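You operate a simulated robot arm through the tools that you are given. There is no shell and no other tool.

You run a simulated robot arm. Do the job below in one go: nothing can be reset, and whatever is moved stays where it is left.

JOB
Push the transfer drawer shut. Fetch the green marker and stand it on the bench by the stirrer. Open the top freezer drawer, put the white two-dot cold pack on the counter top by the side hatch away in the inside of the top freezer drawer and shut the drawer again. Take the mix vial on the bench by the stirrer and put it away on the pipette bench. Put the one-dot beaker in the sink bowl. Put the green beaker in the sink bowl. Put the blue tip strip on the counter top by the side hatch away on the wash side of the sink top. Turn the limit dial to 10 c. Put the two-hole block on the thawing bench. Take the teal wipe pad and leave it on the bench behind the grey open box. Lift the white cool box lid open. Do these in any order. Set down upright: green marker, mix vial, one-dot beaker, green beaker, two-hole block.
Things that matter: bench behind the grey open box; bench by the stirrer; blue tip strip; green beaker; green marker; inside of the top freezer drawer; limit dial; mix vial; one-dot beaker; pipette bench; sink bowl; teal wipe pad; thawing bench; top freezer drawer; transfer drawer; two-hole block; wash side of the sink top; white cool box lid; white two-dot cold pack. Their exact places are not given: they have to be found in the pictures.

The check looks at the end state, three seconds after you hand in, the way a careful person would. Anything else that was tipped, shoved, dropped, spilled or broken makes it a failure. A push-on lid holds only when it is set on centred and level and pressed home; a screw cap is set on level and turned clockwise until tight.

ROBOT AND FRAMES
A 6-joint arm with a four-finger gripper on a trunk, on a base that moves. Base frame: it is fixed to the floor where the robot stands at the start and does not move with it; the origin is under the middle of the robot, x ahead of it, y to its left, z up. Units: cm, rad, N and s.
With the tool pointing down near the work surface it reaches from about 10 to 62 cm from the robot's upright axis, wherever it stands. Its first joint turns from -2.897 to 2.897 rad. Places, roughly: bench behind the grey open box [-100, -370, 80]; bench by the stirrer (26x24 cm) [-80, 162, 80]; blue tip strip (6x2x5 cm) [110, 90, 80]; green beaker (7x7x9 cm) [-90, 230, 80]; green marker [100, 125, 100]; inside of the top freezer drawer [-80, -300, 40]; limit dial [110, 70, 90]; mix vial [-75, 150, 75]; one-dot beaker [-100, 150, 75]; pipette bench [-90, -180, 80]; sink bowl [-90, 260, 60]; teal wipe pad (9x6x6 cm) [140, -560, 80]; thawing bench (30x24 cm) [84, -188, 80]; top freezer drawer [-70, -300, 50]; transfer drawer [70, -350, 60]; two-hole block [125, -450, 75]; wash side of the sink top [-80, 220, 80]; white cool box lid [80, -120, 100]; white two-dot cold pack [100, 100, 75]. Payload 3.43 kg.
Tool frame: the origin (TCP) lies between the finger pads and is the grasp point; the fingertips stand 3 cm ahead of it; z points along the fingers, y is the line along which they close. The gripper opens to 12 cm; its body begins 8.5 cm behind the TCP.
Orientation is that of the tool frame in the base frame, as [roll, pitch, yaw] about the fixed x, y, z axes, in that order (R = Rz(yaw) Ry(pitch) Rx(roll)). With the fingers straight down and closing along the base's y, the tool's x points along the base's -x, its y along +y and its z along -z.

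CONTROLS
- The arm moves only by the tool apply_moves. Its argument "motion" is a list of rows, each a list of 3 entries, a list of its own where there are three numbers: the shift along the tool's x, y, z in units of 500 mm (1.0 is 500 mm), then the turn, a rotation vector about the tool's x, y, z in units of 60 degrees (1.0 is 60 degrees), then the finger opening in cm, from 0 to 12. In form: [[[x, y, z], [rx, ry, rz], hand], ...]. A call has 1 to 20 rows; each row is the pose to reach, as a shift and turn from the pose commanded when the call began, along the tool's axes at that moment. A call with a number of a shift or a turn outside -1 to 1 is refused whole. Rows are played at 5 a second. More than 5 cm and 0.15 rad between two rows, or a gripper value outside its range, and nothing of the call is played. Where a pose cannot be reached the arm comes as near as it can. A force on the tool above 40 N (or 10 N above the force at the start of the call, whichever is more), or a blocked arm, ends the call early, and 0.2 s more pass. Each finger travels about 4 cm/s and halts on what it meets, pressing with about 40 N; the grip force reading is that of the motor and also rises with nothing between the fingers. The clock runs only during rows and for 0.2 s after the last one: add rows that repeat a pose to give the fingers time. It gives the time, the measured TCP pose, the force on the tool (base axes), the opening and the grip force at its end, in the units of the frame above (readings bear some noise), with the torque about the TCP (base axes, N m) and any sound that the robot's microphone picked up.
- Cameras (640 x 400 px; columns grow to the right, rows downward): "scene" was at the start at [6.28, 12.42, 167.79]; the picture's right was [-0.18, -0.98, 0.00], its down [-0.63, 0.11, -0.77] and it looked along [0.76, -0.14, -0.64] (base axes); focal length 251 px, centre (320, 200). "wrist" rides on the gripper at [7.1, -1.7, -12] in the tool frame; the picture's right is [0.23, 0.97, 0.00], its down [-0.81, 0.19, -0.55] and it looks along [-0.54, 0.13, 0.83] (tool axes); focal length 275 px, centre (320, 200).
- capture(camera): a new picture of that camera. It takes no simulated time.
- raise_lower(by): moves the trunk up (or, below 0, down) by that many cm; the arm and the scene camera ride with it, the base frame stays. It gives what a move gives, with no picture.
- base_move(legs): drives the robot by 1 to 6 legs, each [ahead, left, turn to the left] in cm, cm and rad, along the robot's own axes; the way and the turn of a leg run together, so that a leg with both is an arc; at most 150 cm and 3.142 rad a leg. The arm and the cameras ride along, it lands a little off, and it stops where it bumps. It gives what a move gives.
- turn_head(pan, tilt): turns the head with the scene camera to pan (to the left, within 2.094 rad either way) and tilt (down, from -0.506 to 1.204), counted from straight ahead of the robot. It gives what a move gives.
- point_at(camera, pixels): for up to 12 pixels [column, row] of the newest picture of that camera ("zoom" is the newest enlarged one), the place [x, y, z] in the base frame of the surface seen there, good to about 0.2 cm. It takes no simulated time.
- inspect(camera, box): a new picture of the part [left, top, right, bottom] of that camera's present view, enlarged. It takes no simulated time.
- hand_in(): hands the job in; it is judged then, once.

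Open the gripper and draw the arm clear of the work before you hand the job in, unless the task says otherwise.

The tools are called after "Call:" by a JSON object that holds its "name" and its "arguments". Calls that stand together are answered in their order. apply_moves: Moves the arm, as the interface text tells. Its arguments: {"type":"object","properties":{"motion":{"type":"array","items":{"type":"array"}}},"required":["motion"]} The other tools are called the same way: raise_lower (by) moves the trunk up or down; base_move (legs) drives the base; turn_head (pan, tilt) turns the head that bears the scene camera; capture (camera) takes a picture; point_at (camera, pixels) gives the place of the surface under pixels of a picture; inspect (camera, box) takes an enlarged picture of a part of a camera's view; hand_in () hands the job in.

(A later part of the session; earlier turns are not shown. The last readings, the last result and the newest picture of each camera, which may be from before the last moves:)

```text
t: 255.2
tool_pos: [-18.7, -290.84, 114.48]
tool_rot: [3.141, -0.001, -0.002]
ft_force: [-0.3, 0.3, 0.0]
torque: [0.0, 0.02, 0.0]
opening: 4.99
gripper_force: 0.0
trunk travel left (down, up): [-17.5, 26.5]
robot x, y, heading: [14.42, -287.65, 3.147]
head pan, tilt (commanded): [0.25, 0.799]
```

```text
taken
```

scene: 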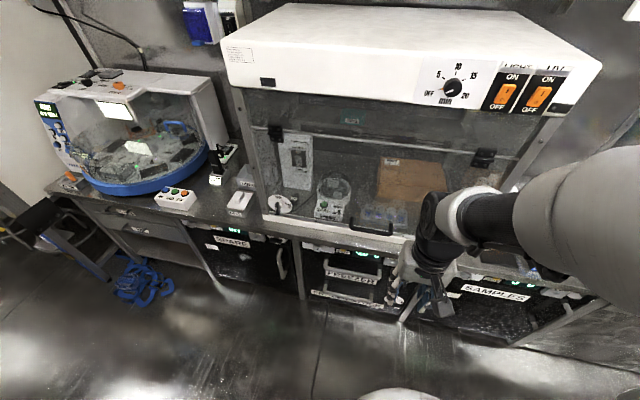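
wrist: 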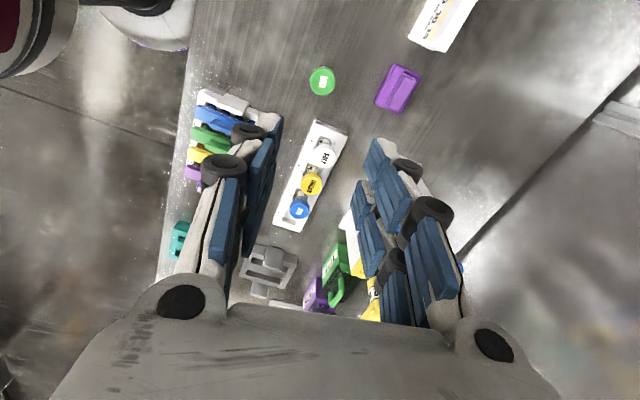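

I zoom on the freezer front and measure the handle.

Call:
{"name": "inspect", "arguments": {"camera": "scene", "box": [290, 210, 430, 330]}}

Call:
{"name": "point_at", "arguments": {"camera": "zoom", "pixels": [[180, 210], [260, 235], [340, 255], [180, 190], [345, 240], [170, 290], [300, 330], [270, 170], [250, 220], [400, 270], [200, 140], [330, 180]]}}

```text
3.33 times, centred on (360, 270) of scene
```

zoom: 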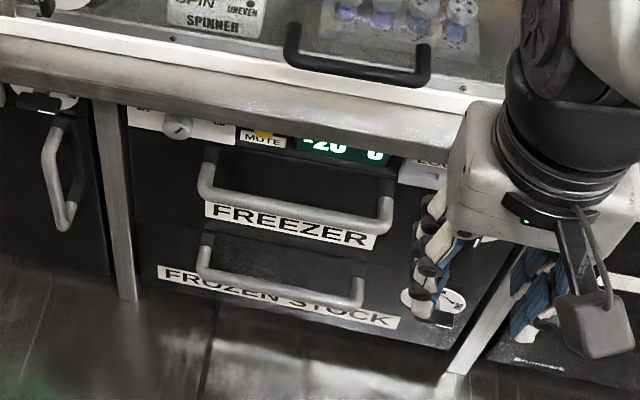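

```text
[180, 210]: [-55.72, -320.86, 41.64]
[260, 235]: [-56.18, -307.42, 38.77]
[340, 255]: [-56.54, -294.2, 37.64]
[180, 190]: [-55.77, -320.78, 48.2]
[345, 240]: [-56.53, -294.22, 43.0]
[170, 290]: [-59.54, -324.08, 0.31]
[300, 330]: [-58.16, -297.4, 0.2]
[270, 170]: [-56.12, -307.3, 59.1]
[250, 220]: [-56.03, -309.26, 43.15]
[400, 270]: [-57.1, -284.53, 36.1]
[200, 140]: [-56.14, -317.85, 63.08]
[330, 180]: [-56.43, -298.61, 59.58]
```

I measure the top handle's bar exactly (zoom (215,195) to (380,228)).

Call:
{"name": "point_at", "arguments": {"camera": "zoom", "pixels": [[205, 195], [250, 205], [300, 214], [350, 221], [375, 226], [385, 205], [210, 170], [220, 268], [300, 288], [350, 298], [300, 60], [350, 72]]}}

```text
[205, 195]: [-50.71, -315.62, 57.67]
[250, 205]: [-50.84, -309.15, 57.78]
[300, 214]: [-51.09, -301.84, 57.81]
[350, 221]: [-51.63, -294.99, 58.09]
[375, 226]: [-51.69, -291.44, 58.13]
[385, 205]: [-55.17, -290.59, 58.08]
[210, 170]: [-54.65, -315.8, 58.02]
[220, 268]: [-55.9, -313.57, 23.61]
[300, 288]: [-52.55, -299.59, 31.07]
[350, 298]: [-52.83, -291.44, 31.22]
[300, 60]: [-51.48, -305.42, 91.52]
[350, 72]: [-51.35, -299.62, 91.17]
```

The bar is centred at about (-51.9,-303.5,57.5), front face at x≈-56.2. I'll grip it with the hand horizontal; first I position the base and lower the trunk.

Call:
{"name": "base_move", "arguments": {"legs": [[6, 15, 0]]}}

Call:
{"name": "raise_lower", "arguments": {"by": -17}}

Call:
{"name": "apply_moves", "arguments": {"motion": [[[-0.09, 0, 0], [0, 0, 0], 5], [[-0.18, 0, 0], [0, 0, 0], 5], [[-0.27, 0, 0], [0, 0, 0], 5], [[-0.32, 0, 0.05], [0, 0, 0], 5]]}}

```text
t: 256.6
tool_pos: [-24.72, -305.94, 114.33]
tool_rot: [3.141, -0.001, -0.004]
ft_force: [0.5, -1.0, -0.8]
torque: [0.04, -0.02, 0.03]
opening: 5.01
gripper_force: 0.1
trunk travel left (down, up): [-17.5, 26.5]
robot x, y, heading: [8.37, -302.34, 3.141]
head pan, tilt (commanded): [0.25, 0.799]
```

```text
t: 258.5
tool_pos: [-24.65, -305.85, 97.43]
tool_rot: [3.14, -0.003, -0.005]
ft_force: [-0.9, 0.7, 0.9]
torque: [0.0, -0.01, 0.0]
opening: 5.01
gripper_force: 0.0
trunk travel left (down, up): [-0.5, 43.5]
robot x, y, heading: [8.29, -302.7, 3.145]
head pan, tilt (commanded): [0.25, 0.799]
```

```text
t: 259.5
tool_pos: [-40.74, -305.77, 94.92]
tool_rot: [-3.141, -0.002, -0.003]
ft_force: [0.0, 0.4, 0.1]
torque: [0.0, -0.01, -0.01]
opening: 4.98
gripper_force: 0.1
trunk travel left (down, up): [-0.5, 43.5]
robot x, y, heading: [8.2, -302.3, 3.138]
head pan, tilt (commanded): [0.25, 0.799]
```

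Now I turn the hand to horizontal (pointing −x, closing vertically) in two halves.

Call:
{"name": "apply_moves", "arguments": {"motion": [[[0, 0, 0], [-0.072, -0.072, 0.072], 5], [[0, 0, 0], [-0.144, -0.144, 0.144], 5], [[0, 0, 0], [-0.216, -0.216, 0.216], 5], [[0, 0, 0], [-0.289, -0.289, 0.289], 5], [[0, 0, 0], [-0.361, -0.361, 0.361], 5], [[0, 0, 0], [-0.433, -0.433, 0.433], 5], [[0, 0, 0], [-0.505, -0.505, 0.505], 5], [[0, 0, 0], [-0.577, -0.577, 0.577], 5], [[0, 0, 0], [-0.577, -0.577, 0.577], 5]]}}

Call:
{"name": "capture", "arguments": {"camera": "scene"}}

```text
t: 261.5
tool_pos: [-40.79, -305.62, 94.98]
tool_rot: [2.358, 0.339, -0.79]
ft_force: [-1.2, 0.3, 0.8]
torque: [-0.04, 0.01, -0.01]
opening: 5.0
gripper_force: 0.0
trunk travel left (down, up): [-0.5, 43.5]
robot x, y, heading: [8.75, -302.34, 3.14]
head pan, tilt (commanded): [0.25, 0.799]
```

```text
taken
```

scene: 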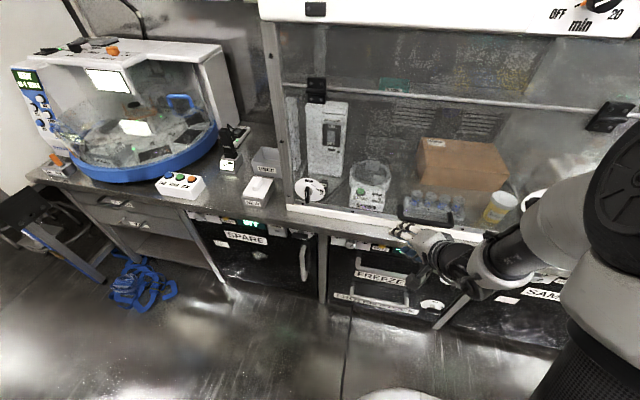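

The first half worked. Now the second half of the turn.

Call:
{"name": "apply_moves", "arguments": {"motion": [[[0, 0, 0], [-0.072, -0.072, 0.072], 5], [[0, 0, 0], [-0.144, -0.144, 0.144], 5], [[0, 0, 0], [-0.216, -0.216, 0.216], 5], [[0, 0, 0], [-0.289, -0.289, 0.289], 5], [[0, 0, 0], [-0.361, -0.361, 0.361], 5], [[0, 0, 0], [-0.433, -0.433, 0.433], 5], [[0, 0, 0], [-0.505, -0.505, 0.505], 5], [[0, 0, 0], [-0.577, -0.577, 0.577], 5], [[0, 0, 0], [-0.577, -0.577, 0.577], 5]]}}

Call:
{"name": "capture", "arguments": {"camera": "scene"}}

Call:
{"name": "capture", "arguments": {"camera": "wrist"}}

```text
t: 263.5
tool_pos: [-40.2, -297.46, 93.19]
tool_rot: [1.572, 0.001, -1.565]
ft_force: [0.1, -0.7, 1.0]
torque: [0.01, 0.0, -0.05]
opening: 5.01
gripper_force: 0.0
out of reach, approached as far as the arm can: row 3, 4, 5, 6, 7, 8, 9
trunk travel left (down, up): [-0.5, 43.5]
robot x, y, heading: [8.5, -302.48, 3.137]
head pan, tilt (commanded): [0.25, 0.799]
```

```text
taken
```

scene: 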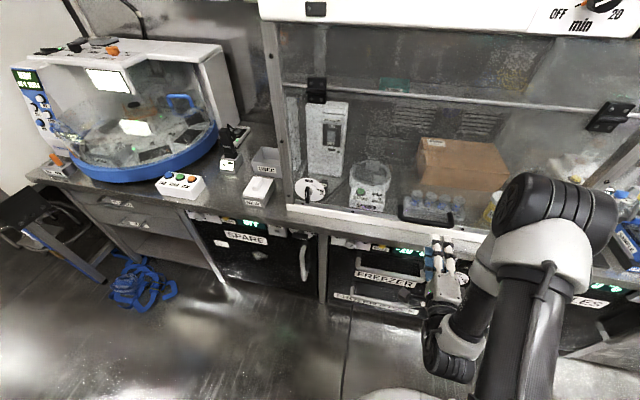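

```text
taken
```

wrist: 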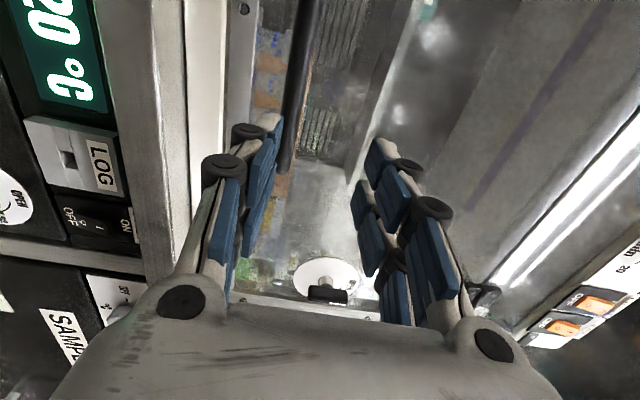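

The hand is now horizontal, but close to the arm's minimum reach. I back the base by 8 cm and issue a null move to see the commanded pose.

Call:
{"name": "base_move", "arguments": {"legs": [[-9, 0, 0]]}}

Call:
{"name": "apply_moves", "arguments": {"motion": [[[0, 0, 0.03], [0, 0, 0], 6], [[0, 0, 0.06], [0, 0, 0], 6]]}}

```text
t: 264.6
tool_pos: [-31.08, -297.49, 93.16]
tool_rot: [1.573, 0.0, -1.564]
ft_force: [0.5, 0.3, 0.7]
torque: [0.02, 0.04, -0.03]
opening: 4.99
gripper_force: 0.0
trunk travel left (down, up): [-0.5, 43.5]
robot x, y, heading: [17.1, -302.73, 3.137]
head pan, tilt (commanded): [0.25, 0.799]
```

```text
t: 265.2
tool_pos: [-34.01, -296.9, 93.15]
tool_rot: [1.573, 0.0, -1.558]
ft_force: [-0.2, -1.6, 0.3]
torque: [0.0, 0.03, 0.0]
opening: 5.99
gripper_force: 0.1
out of reach, approached as far as the arm can: row 2
trunk travel left (down, up): [-0.5, 43.5]
robot x, y, heading: [17.47, -302.13, 3.136]
head pan, tilt (commanded): [0.25, 0.799]
```

The arm is cramped at this height. I try moving the horizontal hand down toward the handle level.

Call:
{"name": "apply_moves", "arguments": {"motion": [[[0, -0.08, 0], [0, 0, 0], 6], [[0, -0.16, 0], [0, 0, 0], 6], [[0, -0.24, 0], [0, 0, 0], 6], [[0, -0.32, 0], [0, 0, 0], 6], [[0, -0.4, 0], [0, 0, 0], 6]]}}

Call:
{"name": "capture", "arguments": {"camera": "scene"}}

```text
t: 266.4
tool_pos: [-34.01, -296.76, 73.14]
tool_rot: [1.57, 0.001, -1.563]
ft_force: [0.8, 0.7, -0.4]
torque: [-0.01, -0.01, 0.01]
opening: 5.99
gripper_force: 0.1
trunk travel left (down, up): [-0.5, 43.5]
robot x, y, heading: [17.47, -302.48, 3.14]
head pan, tilt (commanded): [0.25, 0.799]
```

```text
taken
```

scene: 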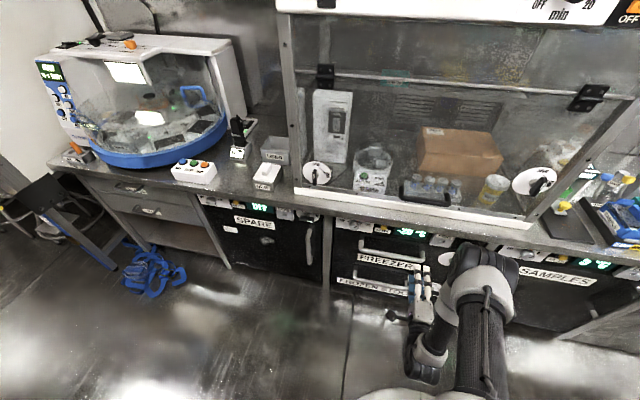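

That works. I continue down to z=57.5 and shift to y=-303.

Call:
{"name": "apply_moves", "arguments": {"motion": [[[0.03, -0.08, 0], [0, 0, 0], 6], [[0.06, -0.16, 0], [0, 0, 0], 6], [[0.09, -0.24, 0], [0, 0, 0], 6], [[0.12, -0.31, 0], [0, 0, 0], 6], [[0.125, -0.312, 0], [0, 0, 0], 6]]}}

Call:
{"name": "capture", "arguments": {"camera": "wrist"}}

Call:
{"name": "capture", "arguments": {"camera": "scene"}}

```text
t: 267.6
tool_pos: [-32.29, -297.16, 58.21]
tool_rot: [1.573, -0.002, -1.557]
ft_force: [0.3, -0.9, -1.0]
torque: [0.01, 0.03, -0.04]
opening: 5.98
gripper_force: 0.0
out of reach, approached as far as the arm can: row 1, 2, 3, 4, 5
trunk travel left (down, up): [-0.5, 43.5]
robot x, y, heading: [17.2, -302.53, 3.141]
head pan, tilt (commanded): [0.25, 0.799]
```

```text
taken
```

wrist: 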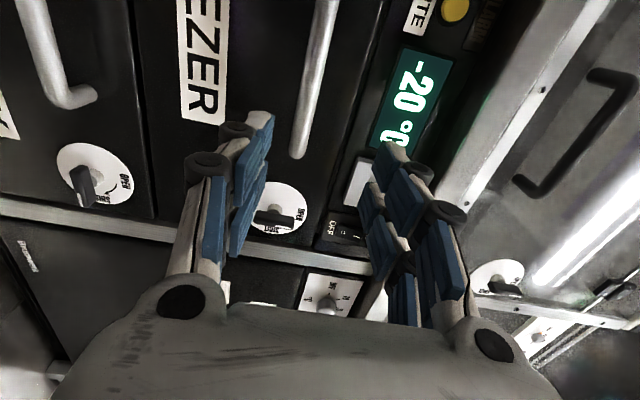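

```text
taken
```

scene: 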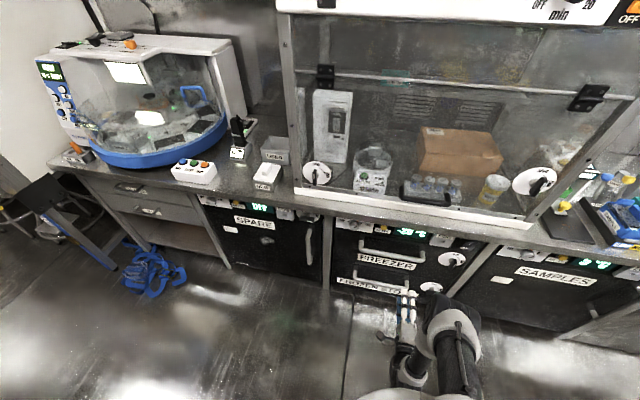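

The hand's lateral offset is fixed by the arm, so I shift the base: left 6.5 cm and 9 cm ahead, then look.

Call:
{"name": "base_move", "arguments": {"legs": [[9, 6.5, 0]]}}

Call:
{"name": "capture", "arguments": {"camera": "wrist"}}

Call:
{"name": "inspect", "arguments": {"camera": "scene", "box": [320, 210, 500, 340]}}

```text
t: 268.8
tool_pos: [-41.31, -303.67, 58.21]
tool_rot: [1.572, 0.001, -1.557]
ft_force: [0.0, -0.9, 0.4]
torque: [0.0, 0.02, -0.02]
opening: 5.98
gripper_force: 0.1
trunk travel left (down, up): [-0.5, 43.5]
robot x, y, heading: [7.95, -309.12, 3.139]
head pan, tilt (commanded): [0.25, 0.799]
```

```text
taken
```

wrist: 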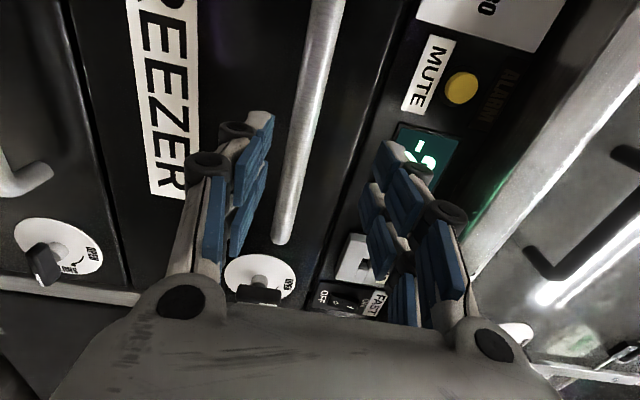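

```text
3.08 times, centred on (410, 275) of scene
```

zoom: 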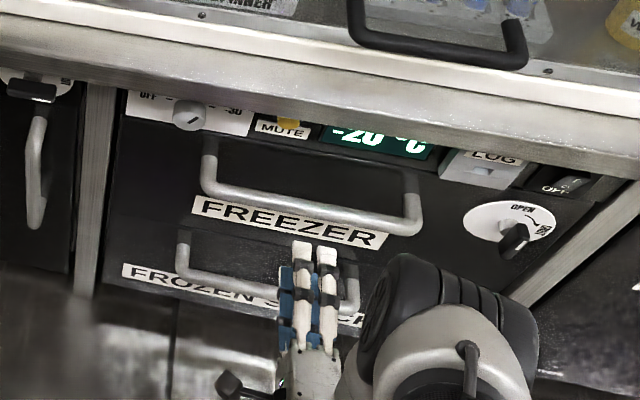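

The bar runs between the fingers in the wrist view, near column 300–315. I measure it.

Call:
{"name": "point_at", "arguments": {"camera": "wrist", "pixels": [[318, 60], [308, 110], [298, 160], [290, 200], [283, 235], [250, 60], [285, 160], [312, 160]]}}

```text
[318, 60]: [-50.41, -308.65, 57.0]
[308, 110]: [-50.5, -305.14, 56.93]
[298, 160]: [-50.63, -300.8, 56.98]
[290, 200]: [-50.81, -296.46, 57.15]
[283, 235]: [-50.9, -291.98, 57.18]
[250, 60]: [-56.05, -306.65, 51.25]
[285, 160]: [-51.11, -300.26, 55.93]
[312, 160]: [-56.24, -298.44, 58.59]
```

Bar at x≈-51.2, z≈57.0. I lower 1.2 cm and move forward 9.5 cm so the bar lies between the fingers.

Call:
{"name": "apply_moves", "arguments": {"motion": [[[0, -0.024, 0.02], [0, 0, 0], 6], [[0, -0.024, 0.06], [0, 0, 0], 6], [[0, -0.024, 0.1], [0, 0, 0], 6], [[0, -0.024, 0.14], [0, 0, 0], 6], [[0, -0.024, 0.18], [0, 0, 0], 6], [[0, -0.024, 0.18], [0, 0, 0], 6]]}}

Call:
{"name": "capture", "arguments": {"camera": "wrist"}}

```text
t: 270.2
tool_pos: [-49.89, -301.76, 56.93]
tool_rot: [1.574, -0.002, -1.542]
ft_force: [0.0, -0.4, 0.3]
torque: [-0.02, -0.04, 0.02]
opening: 6.01
gripper_force: 0.0
out of reach, approached as far as the arm can: row 2, 3, 4, 5, 6
trunk travel left (down, up): [-0.5, 43.5]
robot x, y, heading: [8.16, -309.05, 3.139]
head pan, tilt (commanded): [0.25, 0.799]
```

```text
taken
```

wrist: 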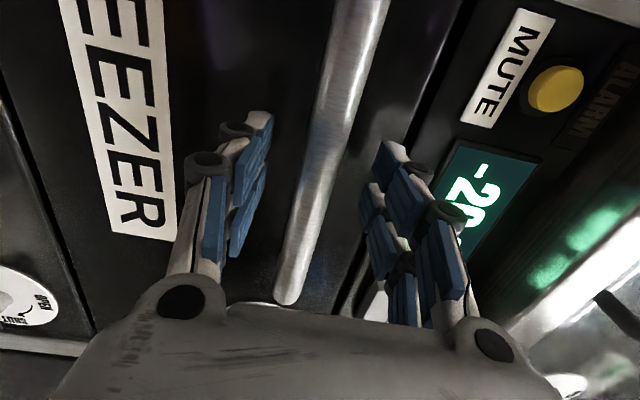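

The bar lies between the fingers; I nudge the base 1 cm ahead for a deeper grip and close.

Call:
{"name": "base_move", "arguments": {"legs": [[1.0, 0, 0]]}}

Call:
{"name": "apply_moves", "arguments": {"motion": [[[0, 0, 0], [0, 0, 0], 4], [[0, 0, 0], [0, 0, 0], 2], [[0, 0, 0], [0, 0, 0], 0.5], [[0, 0, 0], [0, 0, 0], 0.5], [[0, 0, 0], [0, 0, 0], 0.5], [[0, 0, 0], [0, 0, 0], 0.5]]}}

Call:
{"name": "capture", "arguments": {"camera": "wrist"}}

```text
t: 270.9
tool_pos: [-50.71, -301.69, 57.02]
tool_rot: [1.573, 0.0, -1.544]
ft_force: [0.4, -0.4, -0.4]
torque: [-0.01, -0.03, 0.01]
opening: 5.98
gripper_force: 0.1
trunk travel left (down, up): [-0.5, 43.5]
robot x, y, heading: [7.38, -309.11, 3.139]
head pan, tilt (commanded): [0.25, 0.799]
```

```text
t: 272.4
tool_pos: [-50.72, -301.81, 56.82]
tool_rot: [1.576, 0.0, -1.543]
ft_force: [-2.7, 0.2, -9.0]
torque: [-0.01, -0.13, -0.07]
opening: 2.08
gripper_force: 45.0
trunk travel left (down, up): [-0.5, 43.5]
robot x, y, heading: [7.52, -309.08, 3.14]
head pan, tilt (commanded): [0.25, 0.799]
```

```text
taken
```

wrist: 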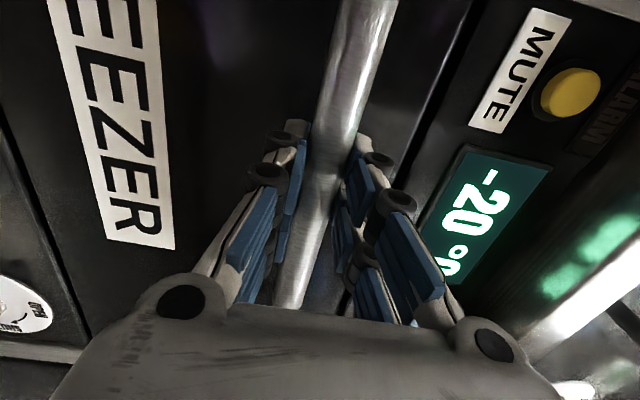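

Gripped. I pull by backing the base 6 cm and check the force.

Call:
{"name": "base_move", "arguments": {"legs": [[-6, 0, 0]]}}

Call:
{"name": "capture", "arguments": {"camera": "scene"}}

```text
t: 273.3
tool_pos: [-44.84, -301.67, 56.88]
tool_rot: [1.575, 0.001, -1.549]
ft_force: [0.4, 13.4, -14.3]
torque: [0.05, -0.23, -0.78]
opening: 2.07
gripper_force: 45.1
trunk travel left (down, up): [-0.5, 43.5]
robot x, y, heading: [13.37, -309.2, 3.14]
head pan, tilt (commanded): [0.25, 0.799]
```

```text
taken
```

scene: 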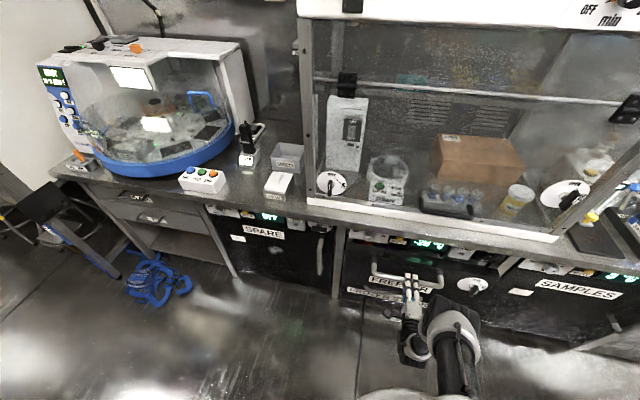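

The drawer follows, with a small sideways load because it slides at a slight angle. I continue pulling 22 cm with a small correction to +y.

Call:
{"name": "base_move", "arguments": {"legs": [[-22, -0.9, 0]]}}

Call:
{"name": "capture", "arguments": {"camera": "scene"}}

```text
t: 275.0
tool_pos: [-22.7, -301.01, 56.97]
tool_rot: [1.576, 0.002, -1.544]
ft_force: [-1.0, -19.3, -7.2]
torque: [-0.2, -0.1, 0.01]
opening: 2.09
gripper_force: 45.3
trunk travel left (down, up): [-0.5, 43.5]
robot x, y, heading: [35.47, -308.08, 3.135]
head pan, tilt (commanded): [0.25, 0.799]
```

```text
taken
```

scene: 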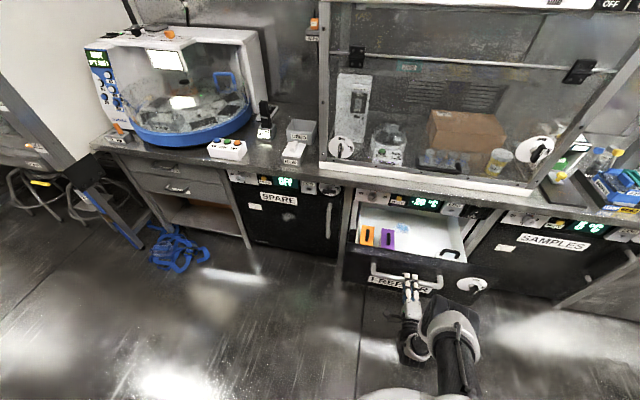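

The drawer is open with items inside at the left (orange, purple) and a dark loop at right. I zoom and measure its interior.

Call:
{"name": "inspect", "arguments": {"camera": "scene", "box": [330, 180, 500, 310]}}

Call:
{"name": "point_at", "arguments": {"camera": "scene", "pixels": [[410, 235], [430, 225], [430, 245], [370, 215], [460, 225], [445, 252], [365, 235], [388, 238], [410, 262], [350, 250], [410, 270], [465, 250]]}}

```text
3.08 times, centred on (415, 245) of scene
```

zoom: 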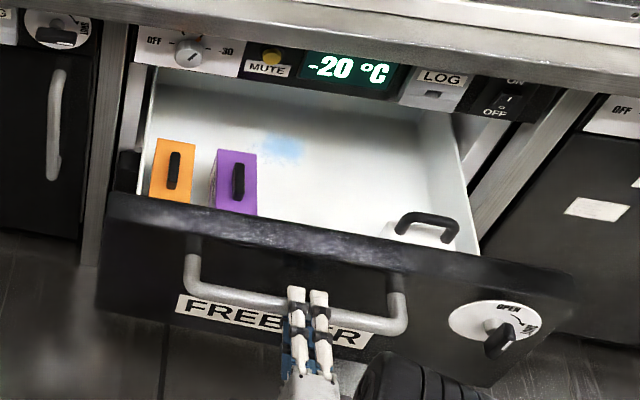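

```text
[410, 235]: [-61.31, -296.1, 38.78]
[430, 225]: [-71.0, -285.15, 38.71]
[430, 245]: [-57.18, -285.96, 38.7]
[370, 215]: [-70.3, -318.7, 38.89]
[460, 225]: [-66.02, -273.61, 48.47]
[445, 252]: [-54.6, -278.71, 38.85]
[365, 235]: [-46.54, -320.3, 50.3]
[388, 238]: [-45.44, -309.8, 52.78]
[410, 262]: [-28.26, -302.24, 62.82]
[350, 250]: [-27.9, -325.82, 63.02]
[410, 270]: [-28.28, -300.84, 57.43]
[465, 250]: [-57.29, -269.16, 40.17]
```

The drawer's floor is at z≈38.8 and there is free space around (-43,-294). I release the handle and draw the hand back and up.

Call:
{"name": "apply_moves", "arguments": {"motion": [[[0, 0, 0], [0, 0, 0], 3], [[0, 0, 0], [0, 0, 0], 5], [[0, 0, 0], [0, 0, 0], 6], [[0, 0, 0], [0, 0, 0], 6], [[0, 0, -0.04], [0, 0, 0], 6], [[0, 0, -0.09], [0, 0, 0], 6], [[0, 0, -0.13], [0, 0, 0], 6]]}}

Call:
{"name": "apply_moves", "arguments": {"motion": [[[0, 0.08, 0], [0, 0, 0], 6], [[0, 0.16, 0], [0, 0, 0], 6], [[0, 0.24, 0], [0, 0, 0], 6], [[0, 0.32, 0], [0, 0, 0], 6], [[0, 0.4, 0], [0, 0, 0], 6], [[0, 0.48, 0], [0, 0, 0], 6]]}}

Call:
{"name": "capture", "arguments": {"camera": "scene"}}

```text
t: 276.6
tool_pos: [-16.18, -300.7, 57.04]
tool_rot: [1.574, 0.0, -1.548]
ft_force: [-0.2, -0.2, -0.5]
torque: [-0.01, 0.0, 0.0]
opening: 6.02
gripper_force: 0.0
trunk travel left (down, up): [-0.5, 43.5]
robot x, y, heading: [35.72, -308.17, 3.138]
head pan, tilt (commanded): [0.25, 0.799]
```

```text
t: 278.0
tool_pos: [-16.32, -300.72, 81.03]
tool_rot: [1.577, 0.001, -1.545]
ft_force: [0.0, -0.3, -0.9]
torque: [-0.02, 0.01, 0.0]
opening: 5.99
gripper_force: 0.0
trunk travel left (down, up): [-0.5, 43.5]
robot x, y, heading: [35.58, -308.2, 3.145]
head pan, tilt (commanded): [0.25, 0.799]
```

```text
taken
```

scene: 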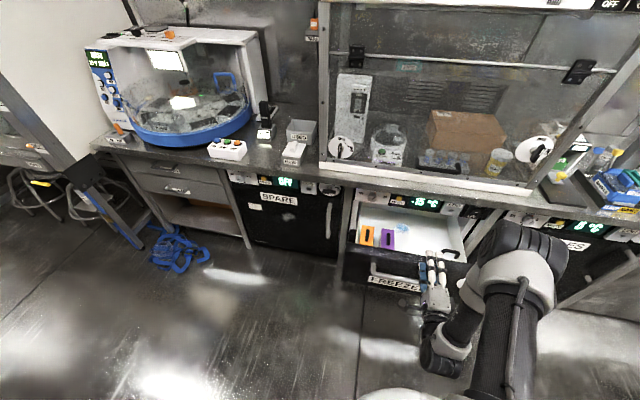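

The freezer's display went from −20 to −18 °C, so I won't leave it open while fetching the pack. I go back down and push the drawer shut for now.

Call:
{"name": "apply_moves", "arguments": {"motion": [[[0, -0.08, 0], [0, 0, 0], 6], [[0, -0.16, 0], [0, 0, 0], 6], [[0, -0.24, 0], [0, 0, 0], 6], [[0, -0.32, 0], [0, 0, 0], 6], [[0, -0.4, 0], [0, 0, 0], 6], [[0, -0.48, 0], [0, 0, 0], 6]]}}

Call:
{"name": "base_move", "arguments": {"legs": [[33, 1, 0]]}}

Call:
{"name": "capture", "arguments": {"camera": "scene"}}

Call:
{"name": "capture", "arguments": {"camera": "wrist"}}

```text
t: 279.4
tool_pos: [-16.35, -300.84, 56.99]
tool_rot: [1.576, 0.0, -1.546]
ft_force: [0.2, 0.0, 0.0]
torque: [0.03, -0.01, -0.03]
opening: 5.99
gripper_force: 0.1
trunk travel left (down, up): [-0.5, 43.5]
robot x, y, heading: [35.15, -308.06, 3.133]
head pan, tilt (commanded): [0.25, 0.799]
```

```text
t: 281.6
tool_pos: [-49.25, -301.67, 57.06]
tool_rot: [1.576, 0.001, -1.547]
ft_force: [-0.2, 0.2, -1.2]
torque: [0.0, 0.03, -0.02]
opening: 6.0
gripper_force: 0.1
trunk travel left (down, up): [-0.5, 43.5]
robot x, y, heading: [2.27, -308.62, 3.138]
head pan, tilt (commanded): [0.25, 0.799]
```

```text
taken
```

scene: 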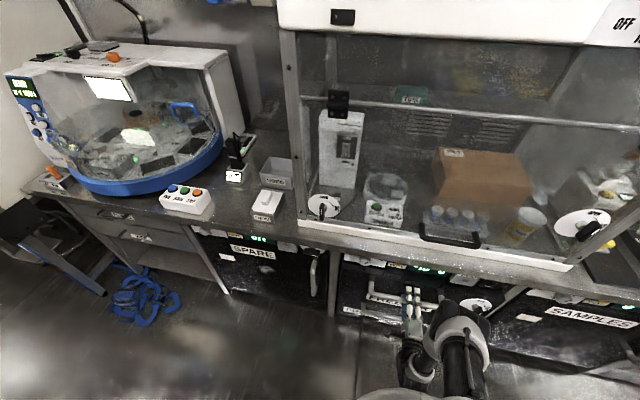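

```text
taken
```

wrist: 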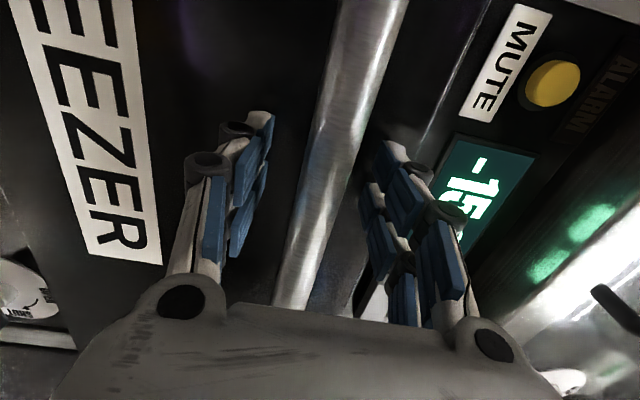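

The drawer is nearly shut (tips at x≈-52). I push the remaining distance.

Call:
{"name": "base_move", "arguments": {"legs": [[3.4, 0.1, 0]]}}

Call:
{"name": "base_move", "arguments": {"legs": [[0.8, 0, 0]]}}

Call:
{"name": "inspect", "arguments": {"camera": "scene", "box": [310, 230, 520, 380]}}

```text
t: 282.4
tool_pos: [-52.58, -301.69, 57.01]
tool_rot: [1.576, 0.0, -1.545]
ft_force: [0.3, 0.1, 0.2]
torque: [-0.01, -0.01, -0.01]
opening: 5.99
gripper_force: 0.0
trunk travel left (down, up): [-0.5, 43.5]
robot x, y, heading: [-1.18, -308.97, 3.137]
head pan, tilt (commanded): [0.25, 0.799]
```

```text
t: 283.2
tool_pos: [-53.32, -301.65, 57.04]
tool_rot: [1.576, -0.001, -1.546]
ft_force: [9.7, 1.9, 0.8]
torque: [-0.08, 0.36, 0.1]
opening: 6.12
gripper_force: 1.5
trunk travel left (down, up): [-0.5, 43.5]
robot x, y, heading: [-2.15, -309.02, 3.133]
head pan, tilt (commanded): [0.25, 0.799]
```

```text
2.67 times, centred on (415, 305) of scene
```

zoom: 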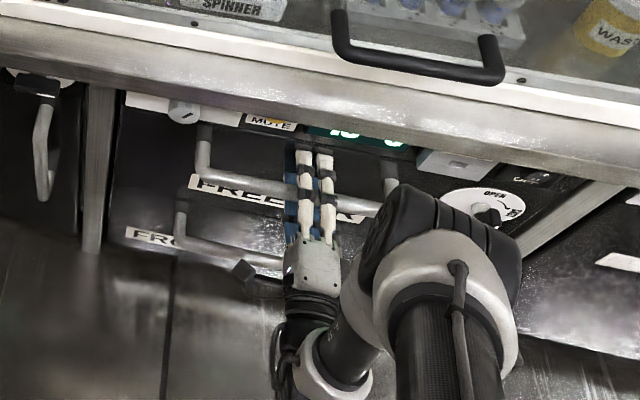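

I check that the front face is back at x≈-56.

Call:
{"name": "point_at", "arguments": {"camera": "zoom", "pixels": [[150, 190], [240, 170], [350, 160], [150, 130], [110, 200], [480, 200]]}}

```text
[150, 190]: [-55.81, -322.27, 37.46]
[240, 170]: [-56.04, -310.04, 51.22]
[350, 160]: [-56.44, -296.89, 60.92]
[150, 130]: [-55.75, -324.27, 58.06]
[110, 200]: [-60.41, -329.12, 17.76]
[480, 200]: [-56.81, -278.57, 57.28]
```

The drawer is shut again. I back off, raise the hand, and look at the bench left of the hood for a spot to park the pack briefly next to the freezer.

Call:
{"name": "base_move", "arguments": {"legs": [[-14, 0, 0]]}}

Call:
{"name": "apply_moves", "arguments": {"motion": [[[0, 0.08, 0], [0, 0, 0], 6], [[0, 0.16, 0], [0, 0, 0], 6], [[0, 0.24, 0], [0, 0, 0], 6], [[0, 0.32, 0], [0, 0, 0], 6], [[0, 0.4, 0], [0, 0, 0], 6], [[0, 0.48, 0], [0, 0, 0], 6]]}}

Call:
{"name": "capture", "arguments": {"camera": "scene"}}

Call:
{"name": "inspect", "arguments": {"camera": "scene", "box": [80, 100, 350, 280]}}

```text
t: 284.5
tool_pos: [-39.45, -301.69, 57.04]
tool_rot: [1.577, 0.001, -1.547]
ft_force: [0.9, -0.3, -0.3]
torque: [-0.01, 0.05, -0.04]
opening: 5.99
gripper_force: 0.1
trunk travel left (down, up): [-0.5, 43.5]
robot x, y, heading: [11.86, -309.08, 3.131]
head pan, tilt (commanded): [0.25, 0.799]
```

```text
t: 285.9
tool_pos: [-39.48, -301.81, 81.12]
tool_rot: [1.579, -0.001, -1.549]
ft_force: [0.1, 1.0, -0.4]
torque: [0.03, 0.02, -0.03]
opening: 5.99
gripper_force: 0.1
trunk travel left (down, up): [-0.5, 43.5]
robot x, y, heading: [12.33, -309.23, 3.133]
head pan, tilt (commanded): [0.25, 0.799]
```

```text
taken
```

scene: 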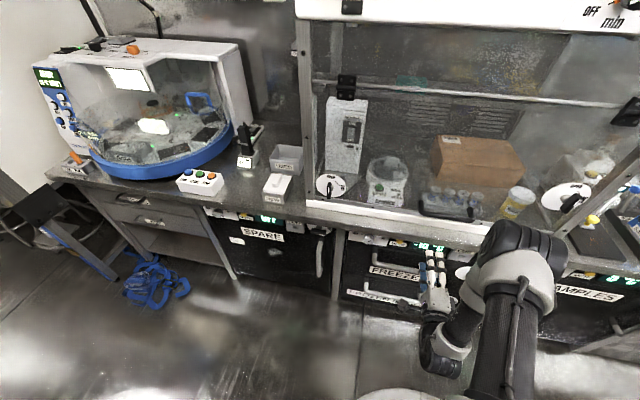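

```text
2.22 times, centred on (215, 190) of scene
```

zoom: 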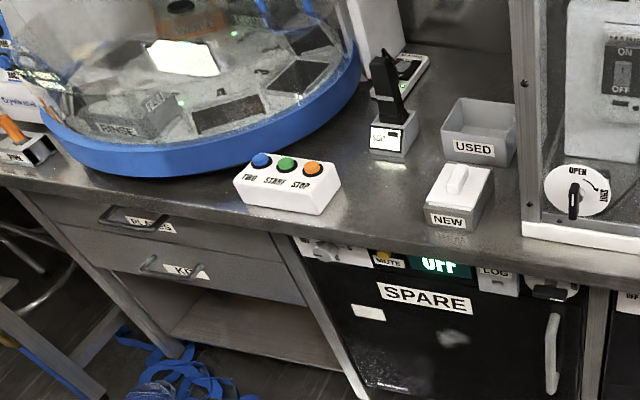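

The grey open box is the one labelled USED at zoom (480,130). I measure it, its surroundings and the free bench patch at zoom (385,195).

Call:
{"name": "point_at", "arguments": {"camera": "zoom", "pixels": [[385, 195], [345, 200], [425, 195], [385, 220], [480, 150], [450, 95], [515, 95], [480, 80], [440, 75], [500, 70], [460, 225], [385, 150]]}}

```text
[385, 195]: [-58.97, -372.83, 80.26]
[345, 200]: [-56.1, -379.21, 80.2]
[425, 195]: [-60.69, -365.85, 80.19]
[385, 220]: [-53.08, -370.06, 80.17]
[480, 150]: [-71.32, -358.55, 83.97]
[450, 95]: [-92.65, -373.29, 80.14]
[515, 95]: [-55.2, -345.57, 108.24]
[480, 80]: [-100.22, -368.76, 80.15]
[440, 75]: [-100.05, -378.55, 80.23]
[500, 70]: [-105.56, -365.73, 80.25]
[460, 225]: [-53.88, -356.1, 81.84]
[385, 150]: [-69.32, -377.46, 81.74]
```

I turn the hand down again by pitching 90° about its x (closing then lies along base x), in two calls, then raise the trunk.

Call:
{"name": "apply_moves", "arguments": {"motion": [[[0, 0, 0], [0.125, 0, 0], 6], [[0, 0, 0], [0.25, 0, 0], 6], [[0, 0, 0], [0.375, 0, 0], 6], [[0, 0, 0], [0.5, 0, 0], 6], [[0, 0, 0], [0.625, 0, 0], 6], [[0, 0, 0], [0.75, 0, 0], 6]]}}

Call:
{"name": "apply_moves", "arguments": {"motion": [[[0, 0, 0], [0.125, 0, 0], 6], [[0, 0, 0], [0.25, 0, 0], 6], [[0, 0, 0], [0.375, 0, 0], 6], [[0, 0, 0], [0.5, 0, 0], 6], [[0, 0, 0], [0.625, 0, 0], 6], [[0, 0, 0], [0.75, 0, 0], 6]]}}

Call:
{"name": "raise_lower", "arguments": {"by": 17}}

```text
t: 287.3
tool_pos: [-39.52, -301.63, 81.01]
tool_rot: [2.363, -0.001, -1.546]
ft_force: [-0.7, 0.6, -0.4]
torque: [0.02, 0.02, 0.01]
opening: 6.01
gripper_force: 0.2
trunk travel left (down, up): [-0.5, 43.5]
robot x, y, heading: [12.28, -309.13, 3.134]
head pan, tilt (commanded): [0.25, 0.799]
```

```text
t: 288.9
tool_pos: [-42.57, -307.83, 81.7]
tool_rot: [2.917, -0.257, -1.576]
ft_force: [-0.8, -0.1, 0.2]
torque: [0.04, -0.01, 0.01]
opening: 6.02
gripper_force: 0.0
out of reach, approached as far as the arm can: row 3, 4, 5, 6
trunk travel left (down, up): [-0.5, 43.5]
robot x, y, heading: [11.9, -309.34, 3.134]
head pan, tilt (commanded): [0.25, 0.799]
stopped in row 6: the arm was blocked; the commanded pose is now the measured one
```

```text
t: 290.8
tool_pos: [-42.42, -307.71, 98.72]
tool_rot: [2.919, -0.258, -1.577]
ft_force: [-0.7, 0.0, 0.4]
torque: [-0.04, 0.01, -0.03]
opening: 6.02
gripper_force: 0.0
trunk travel left (down, up): [-17.5, 26.5]
robot x, y, heading: [12.11, -309.47, 3.134]
head pan, tilt (commanded): [0.25, 0.799]
```

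That wrist branch is limited at ~75° pitch. I turn to the standard downward orientation instead (about −93° mostly around tool z), in two calls.

Call:
{"name": "apply_moves", "arguments": {"motion": [[[0, 0, -0.02], [0.026, -0.002, -0.109], 6], [[0, 0, -0.04], [0.052, -0.003, -0.217], 6], [[0, 0, -0.06], [0.077, -0.005, -0.325], 6], [[0, 0, -0.08], [0.103, -0.007, -0.434], 6], [[0, 0, -0.1], [0.129, -0.008, -0.542], 6], [[0, 0, -0.1], [0.155, -0.01, -0.651], 6], [[0, 0, -0.1], [0.18, -0.012, -0.759], 6]]}}

Call:
{"name": "apply_moves", "arguments": {"motion": [[[0, 0, 0], [0.026, -0.002, -0.109], 6], [[0, 0, 0], [0.052, -0.003, -0.217], 6], [[0, 0, 0], [0.077, -0.005, -0.325], 6], [[0, 0, 0], [0.103, -0.007, -0.434], 6], [[0, 0, 0], [0.129, -0.008, -0.542], 6], [[0, 0, 0], [0.155, -0.01, -0.651], 6], [[0, 0, 0], [0.18, -0.012, -0.759], 6]]}}

Call:
{"name": "capture", "arguments": {"camera": "scene"}}

```text
t: 292.4
tool_pos: [-41.3, -306.48, 103.52]
tool_rot: [2.975, -0.085, -0.788]
ft_force: [0.6, -0.3, -0.3]
torque: [-0.01, 0.04, 0.01]
opening: 6.02
gripper_force: 0.1
trunk travel left (down, up): [-17.5, 26.5]
robot x, y, heading: [12.46, -309.22, 3.133]
head pan, tilt (commanded): [0.25, 0.799]
```

```text
t: 294.0
tool_pos: [-41.34, -306.52, 103.51]
tool_rot: [3.14, -0.001, 0.001]
ft_force: [0.1, -0.2, 0.1]
torque: [0.01, 0.0, 0.02]
opening: 5.97
gripper_force: 0.0
trunk travel left (down, up): [-17.5, 26.5]
robot x, y, heading: [12.44, -309.32, 3.139]
head pan, tilt (commanded): [0.25, 0.799]
```

```text
taken
```

scene: 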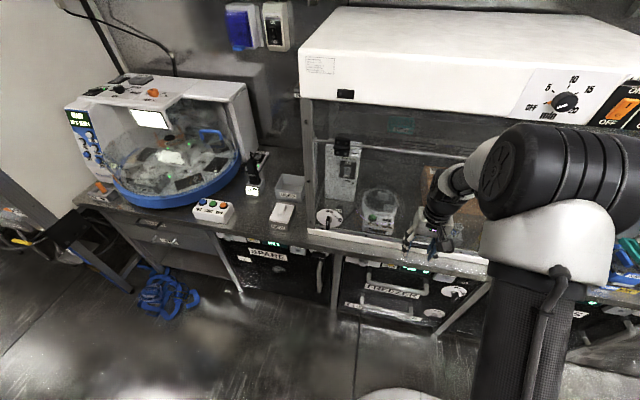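

The hand is back in its standard downward pose. I now do the nearby tasks first: retract, turn to face east, and look at the open transfer drawer.

Call:
{"name": "apply_moves", "arguments": {"motion": [[[0.09, 0, -0.03], [0, 0, 0], 4], [[0.18, 0, -0.06], [0, 0, 0], 2], [[0.27, 0, -0.1], [0, 0, 0], 0], [[0.36, 0, -0.15], [0, 0, 0], 0], [[0.42, 0, -0.2], [0, 0, 0], 0]]}}

Call:
{"name": "base_move", "arguments": {"legs": [[0, 0, 3.14], [0, -30, 0]]}}

Call:
{"name": "turn_head", "arguments": {"pan": 0.3, "tilt": 0.85}}

Call:
{"name": "capture", "arguments": {"camera": "scene"}}

```text
refused: row 4 steps farther than a row can; nothing moved
```

```text
t: 303.5
tool_pos: [65.68, -341.29, 103.56]
tool_rot: [3.139, 0.0, -3.125]
ft_force: [-0.2, 0.5, 0.4]
torque: [0.01, 0.01, 0.02]
opening: 6.01
gripper_force: 0.0
trunk travel left (down, up): [-17.5, 26.5]
robot x, y, heading: [11.82, -338.96, 0.012]
head pan, tilt (commanded): [0.25, 0.799]
```

```text
t: 304.1
tool_pos: [65.77, -341.14, 103.5]
tool_rot: [3.141, -0.001, -3.123]
ft_force: [0.2, 0.3, -0.3]
torque: [-0.02, -0.01, 0.0]
opening: 6.02
gripper_force: 0.0
trunk travel left (down, up): [-17.5, 26.5]
robot x, y, heading: [12.35, -339.42, 0.002]
head pan, tilt (commanded): [0.3, 0.85]
```

```text
taken
```

scene: 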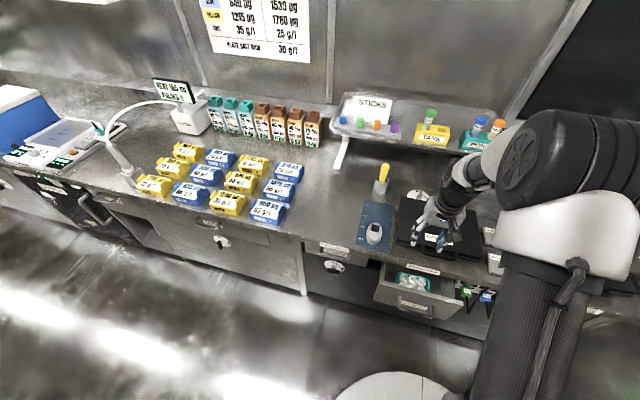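

The arm stayed extended but nothing was touched. I zoom onto the transfer drawer and measure its panel, handle and the bench edge.

Call:
{"name": "inspect", "arguments": {"camera": "scene", "box": [360, 240, 500, 330]}}

Call:
{"name": "point_at", "arguments": {"camera": "zoom", "pixels": [[170, 280], [250, 295], [300, 300], [180, 235], [300, 255], [420, 265], [220, 260], [130, 230], [280, 150], [230, 130], [480, 175], [350, 290]]}}

```text
4.44 times, centred on (430, 285) of scene
```

zoom: 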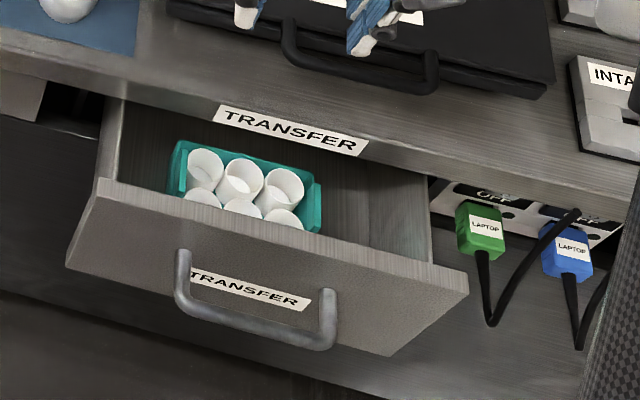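

```text
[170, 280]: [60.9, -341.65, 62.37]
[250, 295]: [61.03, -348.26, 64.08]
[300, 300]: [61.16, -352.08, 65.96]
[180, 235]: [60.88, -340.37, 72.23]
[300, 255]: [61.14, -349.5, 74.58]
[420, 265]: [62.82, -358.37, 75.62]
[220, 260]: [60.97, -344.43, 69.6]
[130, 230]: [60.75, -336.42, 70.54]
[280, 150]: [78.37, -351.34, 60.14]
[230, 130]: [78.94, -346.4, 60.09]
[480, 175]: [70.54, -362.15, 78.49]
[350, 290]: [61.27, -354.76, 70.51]
```

I measure the handle bar and a neighbouring closed drawer's face for reference.

Call:
{"name": "point_at", "arguments": {"camera": "zoom", "pixels": [[182, 262], [182, 300], [230, 325], [280, 340], [325, 345], [330, 300], [250, 120], [400, 170]]}}

Call:
{"name": "point_at", "arguments": {"camera": "scene", "pixels": [[335, 265], [345, 255], [330, 250], [215, 242], [470, 310], [440, 235], [300, 245], [365, 225]]}}

Call:
{"name": "inspect", "arguments": {"camera": "scene", "box": [290, 210, 400, 300]}}

```text
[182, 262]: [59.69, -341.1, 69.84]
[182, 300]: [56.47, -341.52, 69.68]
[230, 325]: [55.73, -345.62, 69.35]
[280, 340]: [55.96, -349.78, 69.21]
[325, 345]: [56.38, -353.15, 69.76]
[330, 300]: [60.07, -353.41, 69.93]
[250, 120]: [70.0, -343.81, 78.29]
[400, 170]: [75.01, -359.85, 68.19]
```

```text
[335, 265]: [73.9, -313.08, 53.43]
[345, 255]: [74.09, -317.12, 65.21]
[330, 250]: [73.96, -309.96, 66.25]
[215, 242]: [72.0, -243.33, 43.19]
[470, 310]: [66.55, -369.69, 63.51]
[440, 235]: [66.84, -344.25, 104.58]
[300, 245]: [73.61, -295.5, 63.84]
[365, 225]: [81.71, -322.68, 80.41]
```

```text
4.44 times, centred on (345, 255) of scene
```

zoom: 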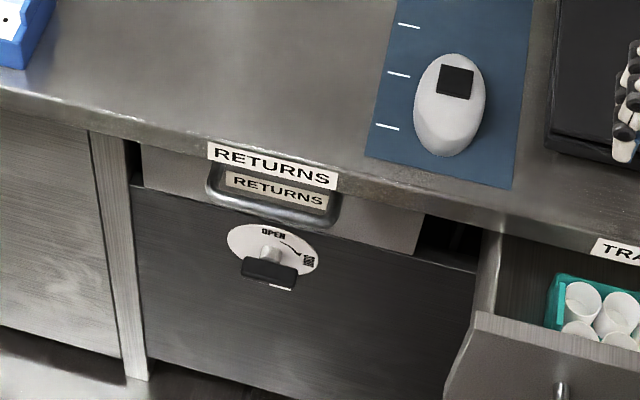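

Closed drawer faces sit at x≈74, this one is at 61; its handle bar front is at x=55.7, z≈69.4. I move a closed fist in front of the handle.

Call:
{"name": "apply_moves", "arguments": {"motion": [[[0.08, -0.03, 0], [0, 0, 0], 3], [[0.16, -0.06, 0], [0, 0, 0], 0], [[0.24, -0.09, 0], [0, 0, 0], 0], [[0.318, -0.118, 0], [0, 0, 0], 0], [[0.318, -0.118, 0.09], [0, 0, 0], 0], [[0.318, -0.118, 0.18], [0, 0, 0], 0], [[0.318, -0.118, 0.27], [0, 0, 0], 0], [[0.318, -0.118, 0.36], [0, 0, 0], 0], [[0.318, -0.118, 0.45], [0, 0, 0], 0], [[0.318, -0.118, 0.54], [0, 0, 0], 0], [[0.318, -0.118, 0.62], [0, 0, 0], 0], [[0.318, -0.118, 0.67], [0, 0, 0], 0], [[0.318, -0.118, 0.67], [0, 0, 0], 0]]}}

Call:
{"name": "capture", "arguments": {"camera": "wrist"}}

Call:
{"name": "capture", "arguments": {"camera": "scene"}}

```text
t: 306.9
tool_pos: [49.82, -347.35, 69.88]
tool_rot: [3.14, 0.0, -3.126]
ft_force: [-0.3, 0.6, 0.1]
torque: [0.01, 0.01, 0.04]
opening: 0.02
gripper_force: 33.3
trunk travel left (down, up): [-17.5, 26.5]
robot x, y, heading: [12.29, -339.7, 0.002]
head pan, tilt (commanded): [0.3, 0.85]
```

```text
taken
```

wrist: 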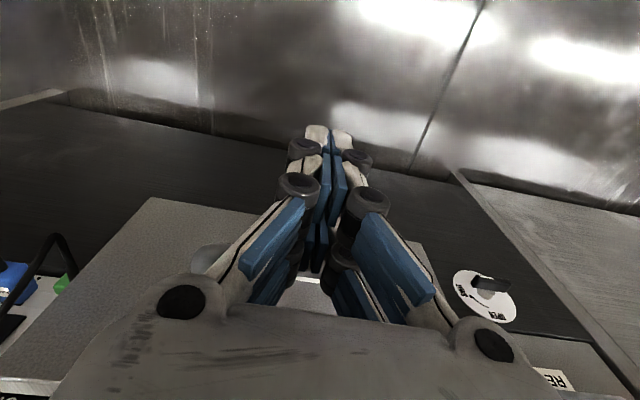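

```text
taken
```

scene: 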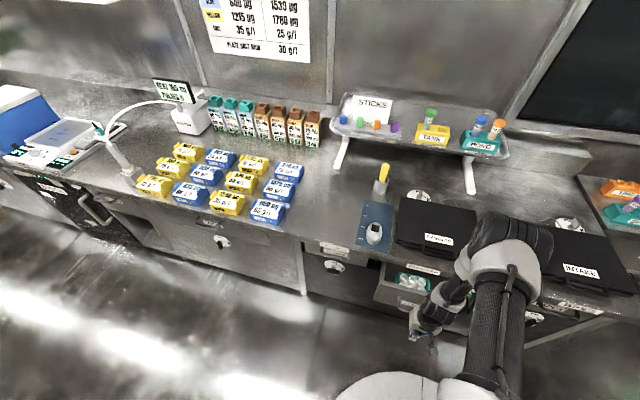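

The fist is in front of the handle. I push smoothly in +x at low speed.

Call:
{"name": "apply_moves", "arguments": {"motion": [[[-0.04, 0, 0], [0, 0, 0], 0], [[-0.07, 0.001, 0], [0, 0, 0], 0], [[-0.09, 0.001, 0], [0, 0, 0], 0], [[-0.115, 0.001, 0], [0, 0, 0], 0], [[-0.14, 0.002, 0], [0, 0, 0], 0], [[-0.165, 0.002, 0], [0, 0, 0], 0], [[-0.19, 0.002, 0], [0, 0, 0], 0], [[-0.215, 0.003, 0], [0, 0, 0], 0], [[-0.24, 0.003, 0], [0, 0, 0], 0], [[-0.265, 0.003, 0], [0, 0, 0], 0], [[-0.29, 0.004, 0], [0, 0, 0], 0], [[-0.305, 0.004, 0], [0, 0, 0], 0], [[-0.315, 0.004, 0], [0, 0, 0], 0], [[-0.315, 0.004, 0], [0, 0, 0], 0]]}}

Call:
{"name": "capture", "arguments": {"camera": "scene"}}

Call:
{"name": "inspect", "arguments": {"camera": "scene", "box": [360, 220, 520, 330]}}

```text
t: 309.9
tool_pos: [65.31, -346.8, 69.97]
tool_rot: [3.14, -0.002, -3.125]
ft_force: [-13.6, -1.3, 2.7]
torque: [0.18, -1.44, 0.18]
opening: 0.02
gripper_force: 33.2
trunk travel left (down, up): [-17.5, 26.5]
robot x, y, heading: [12.44, -339.3, 0.006]
head pan, tilt (commanded): [0.3, 0.85]
```

```text
taken
```

scene: 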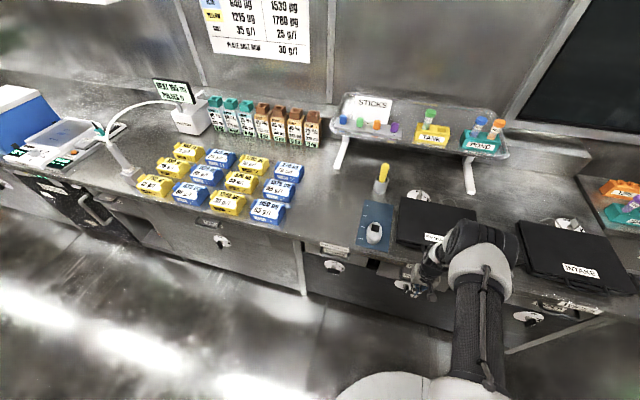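

```text
3.64 times, centred on (440, 275) of scene
```

zoom: 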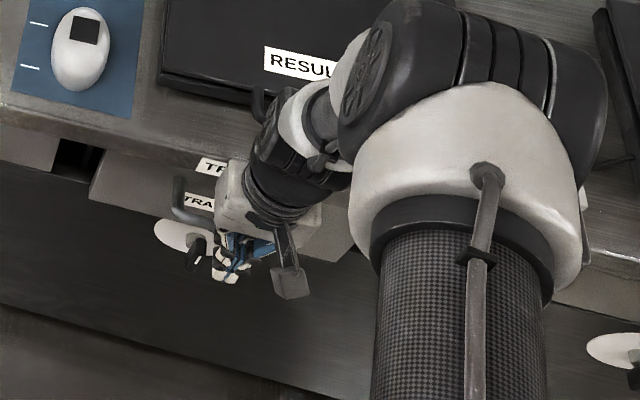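

I check where the drawer's face is now.

Call:
{"name": "point_at", "arguments": {"camera": "zoom", "pixels": [[120, 180], [140, 200], [330, 245], [180, 195], [185, 240], [205, 165], [40, 145]]}}

```text
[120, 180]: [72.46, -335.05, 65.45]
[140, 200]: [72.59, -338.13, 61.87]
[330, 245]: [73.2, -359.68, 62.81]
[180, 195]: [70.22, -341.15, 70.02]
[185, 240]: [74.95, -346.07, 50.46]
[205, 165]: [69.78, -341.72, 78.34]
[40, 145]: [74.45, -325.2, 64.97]
```

It is still ~2 cm from shut, and the palm would meet the bench edge. I back off, tilt the fingers 25° forward, and push again.

Call:
{"name": "apply_moves", "arguments": {"motion": [[[0.04, 0, 0], [0, 0, 0], 0], [[0.08, 0, 0], [0, 0, 0], 0], [[0.08, 0, 0], [0, -0.105, 0], 0], [[0.08, 0, 0], [0, -0.21, 0], 0], [[0.08, 0, 0], [0, -0.315, 0], 0], [[0.08, 0, 0], [0, -0.417, 0], 0], [[0.05, 0, 0], [0, -0.417, 0], 0], [[0.03, 0, 0], [0, -0.417, 0], 0], [[0.01, 0, 0], [0, -0.417, 0], 0], [[-0.005, 0, 0], [0, -0.417, 0], 0], [[-0.02, 0, 0], [0, -0.417, 0], 0], [[-0.03, 0, 0], [0, -0.417, 0], 0], [[-0.04, 0, 0], [0, -0.417, 0], 0], [[-0.04, 0, 0], [0, -0.417, 0], 0]]}}

Call:
{"name": "inspect", "arguments": {"camera": "scene", "box": [360, 220, 520, 330]}}

Call:
{"name": "point_at", "arguments": {"camera": "zoom", "pixels": [[120, 180], [140, 195], [330, 245], [180, 195], [205, 165], [40, 145]]}}

```text
t: 312.9
tool_pos: [66.99, -346.74, 69.86]
tool_rot: [3.139, 0.425, -3.126]
ft_force: [-25.7, -1.9, -3.2]
torque: [-0.05, 0.34, 0.16]
opening: 0.0
gripper_force: 32.9
out of reach, approached as far as the arm can: row 4
trunk travel left (down, up): [-17.5, 26.5]
robot x, y, heading: [12.2, -339.28, 0.004]
head pan, tilt (commanded): [0.3, 0.85]
```

```text
3.64 times, centred on (440, 275) of scene
```

zoom: 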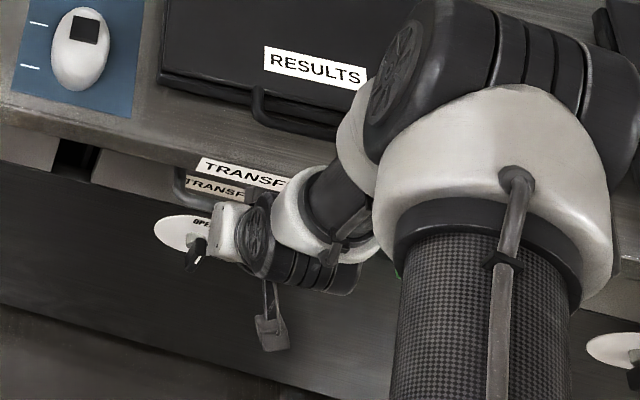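

```text
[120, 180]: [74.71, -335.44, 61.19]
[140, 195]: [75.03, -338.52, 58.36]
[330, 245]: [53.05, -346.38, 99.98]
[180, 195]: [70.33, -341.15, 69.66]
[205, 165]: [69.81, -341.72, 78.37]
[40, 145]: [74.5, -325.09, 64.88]
```

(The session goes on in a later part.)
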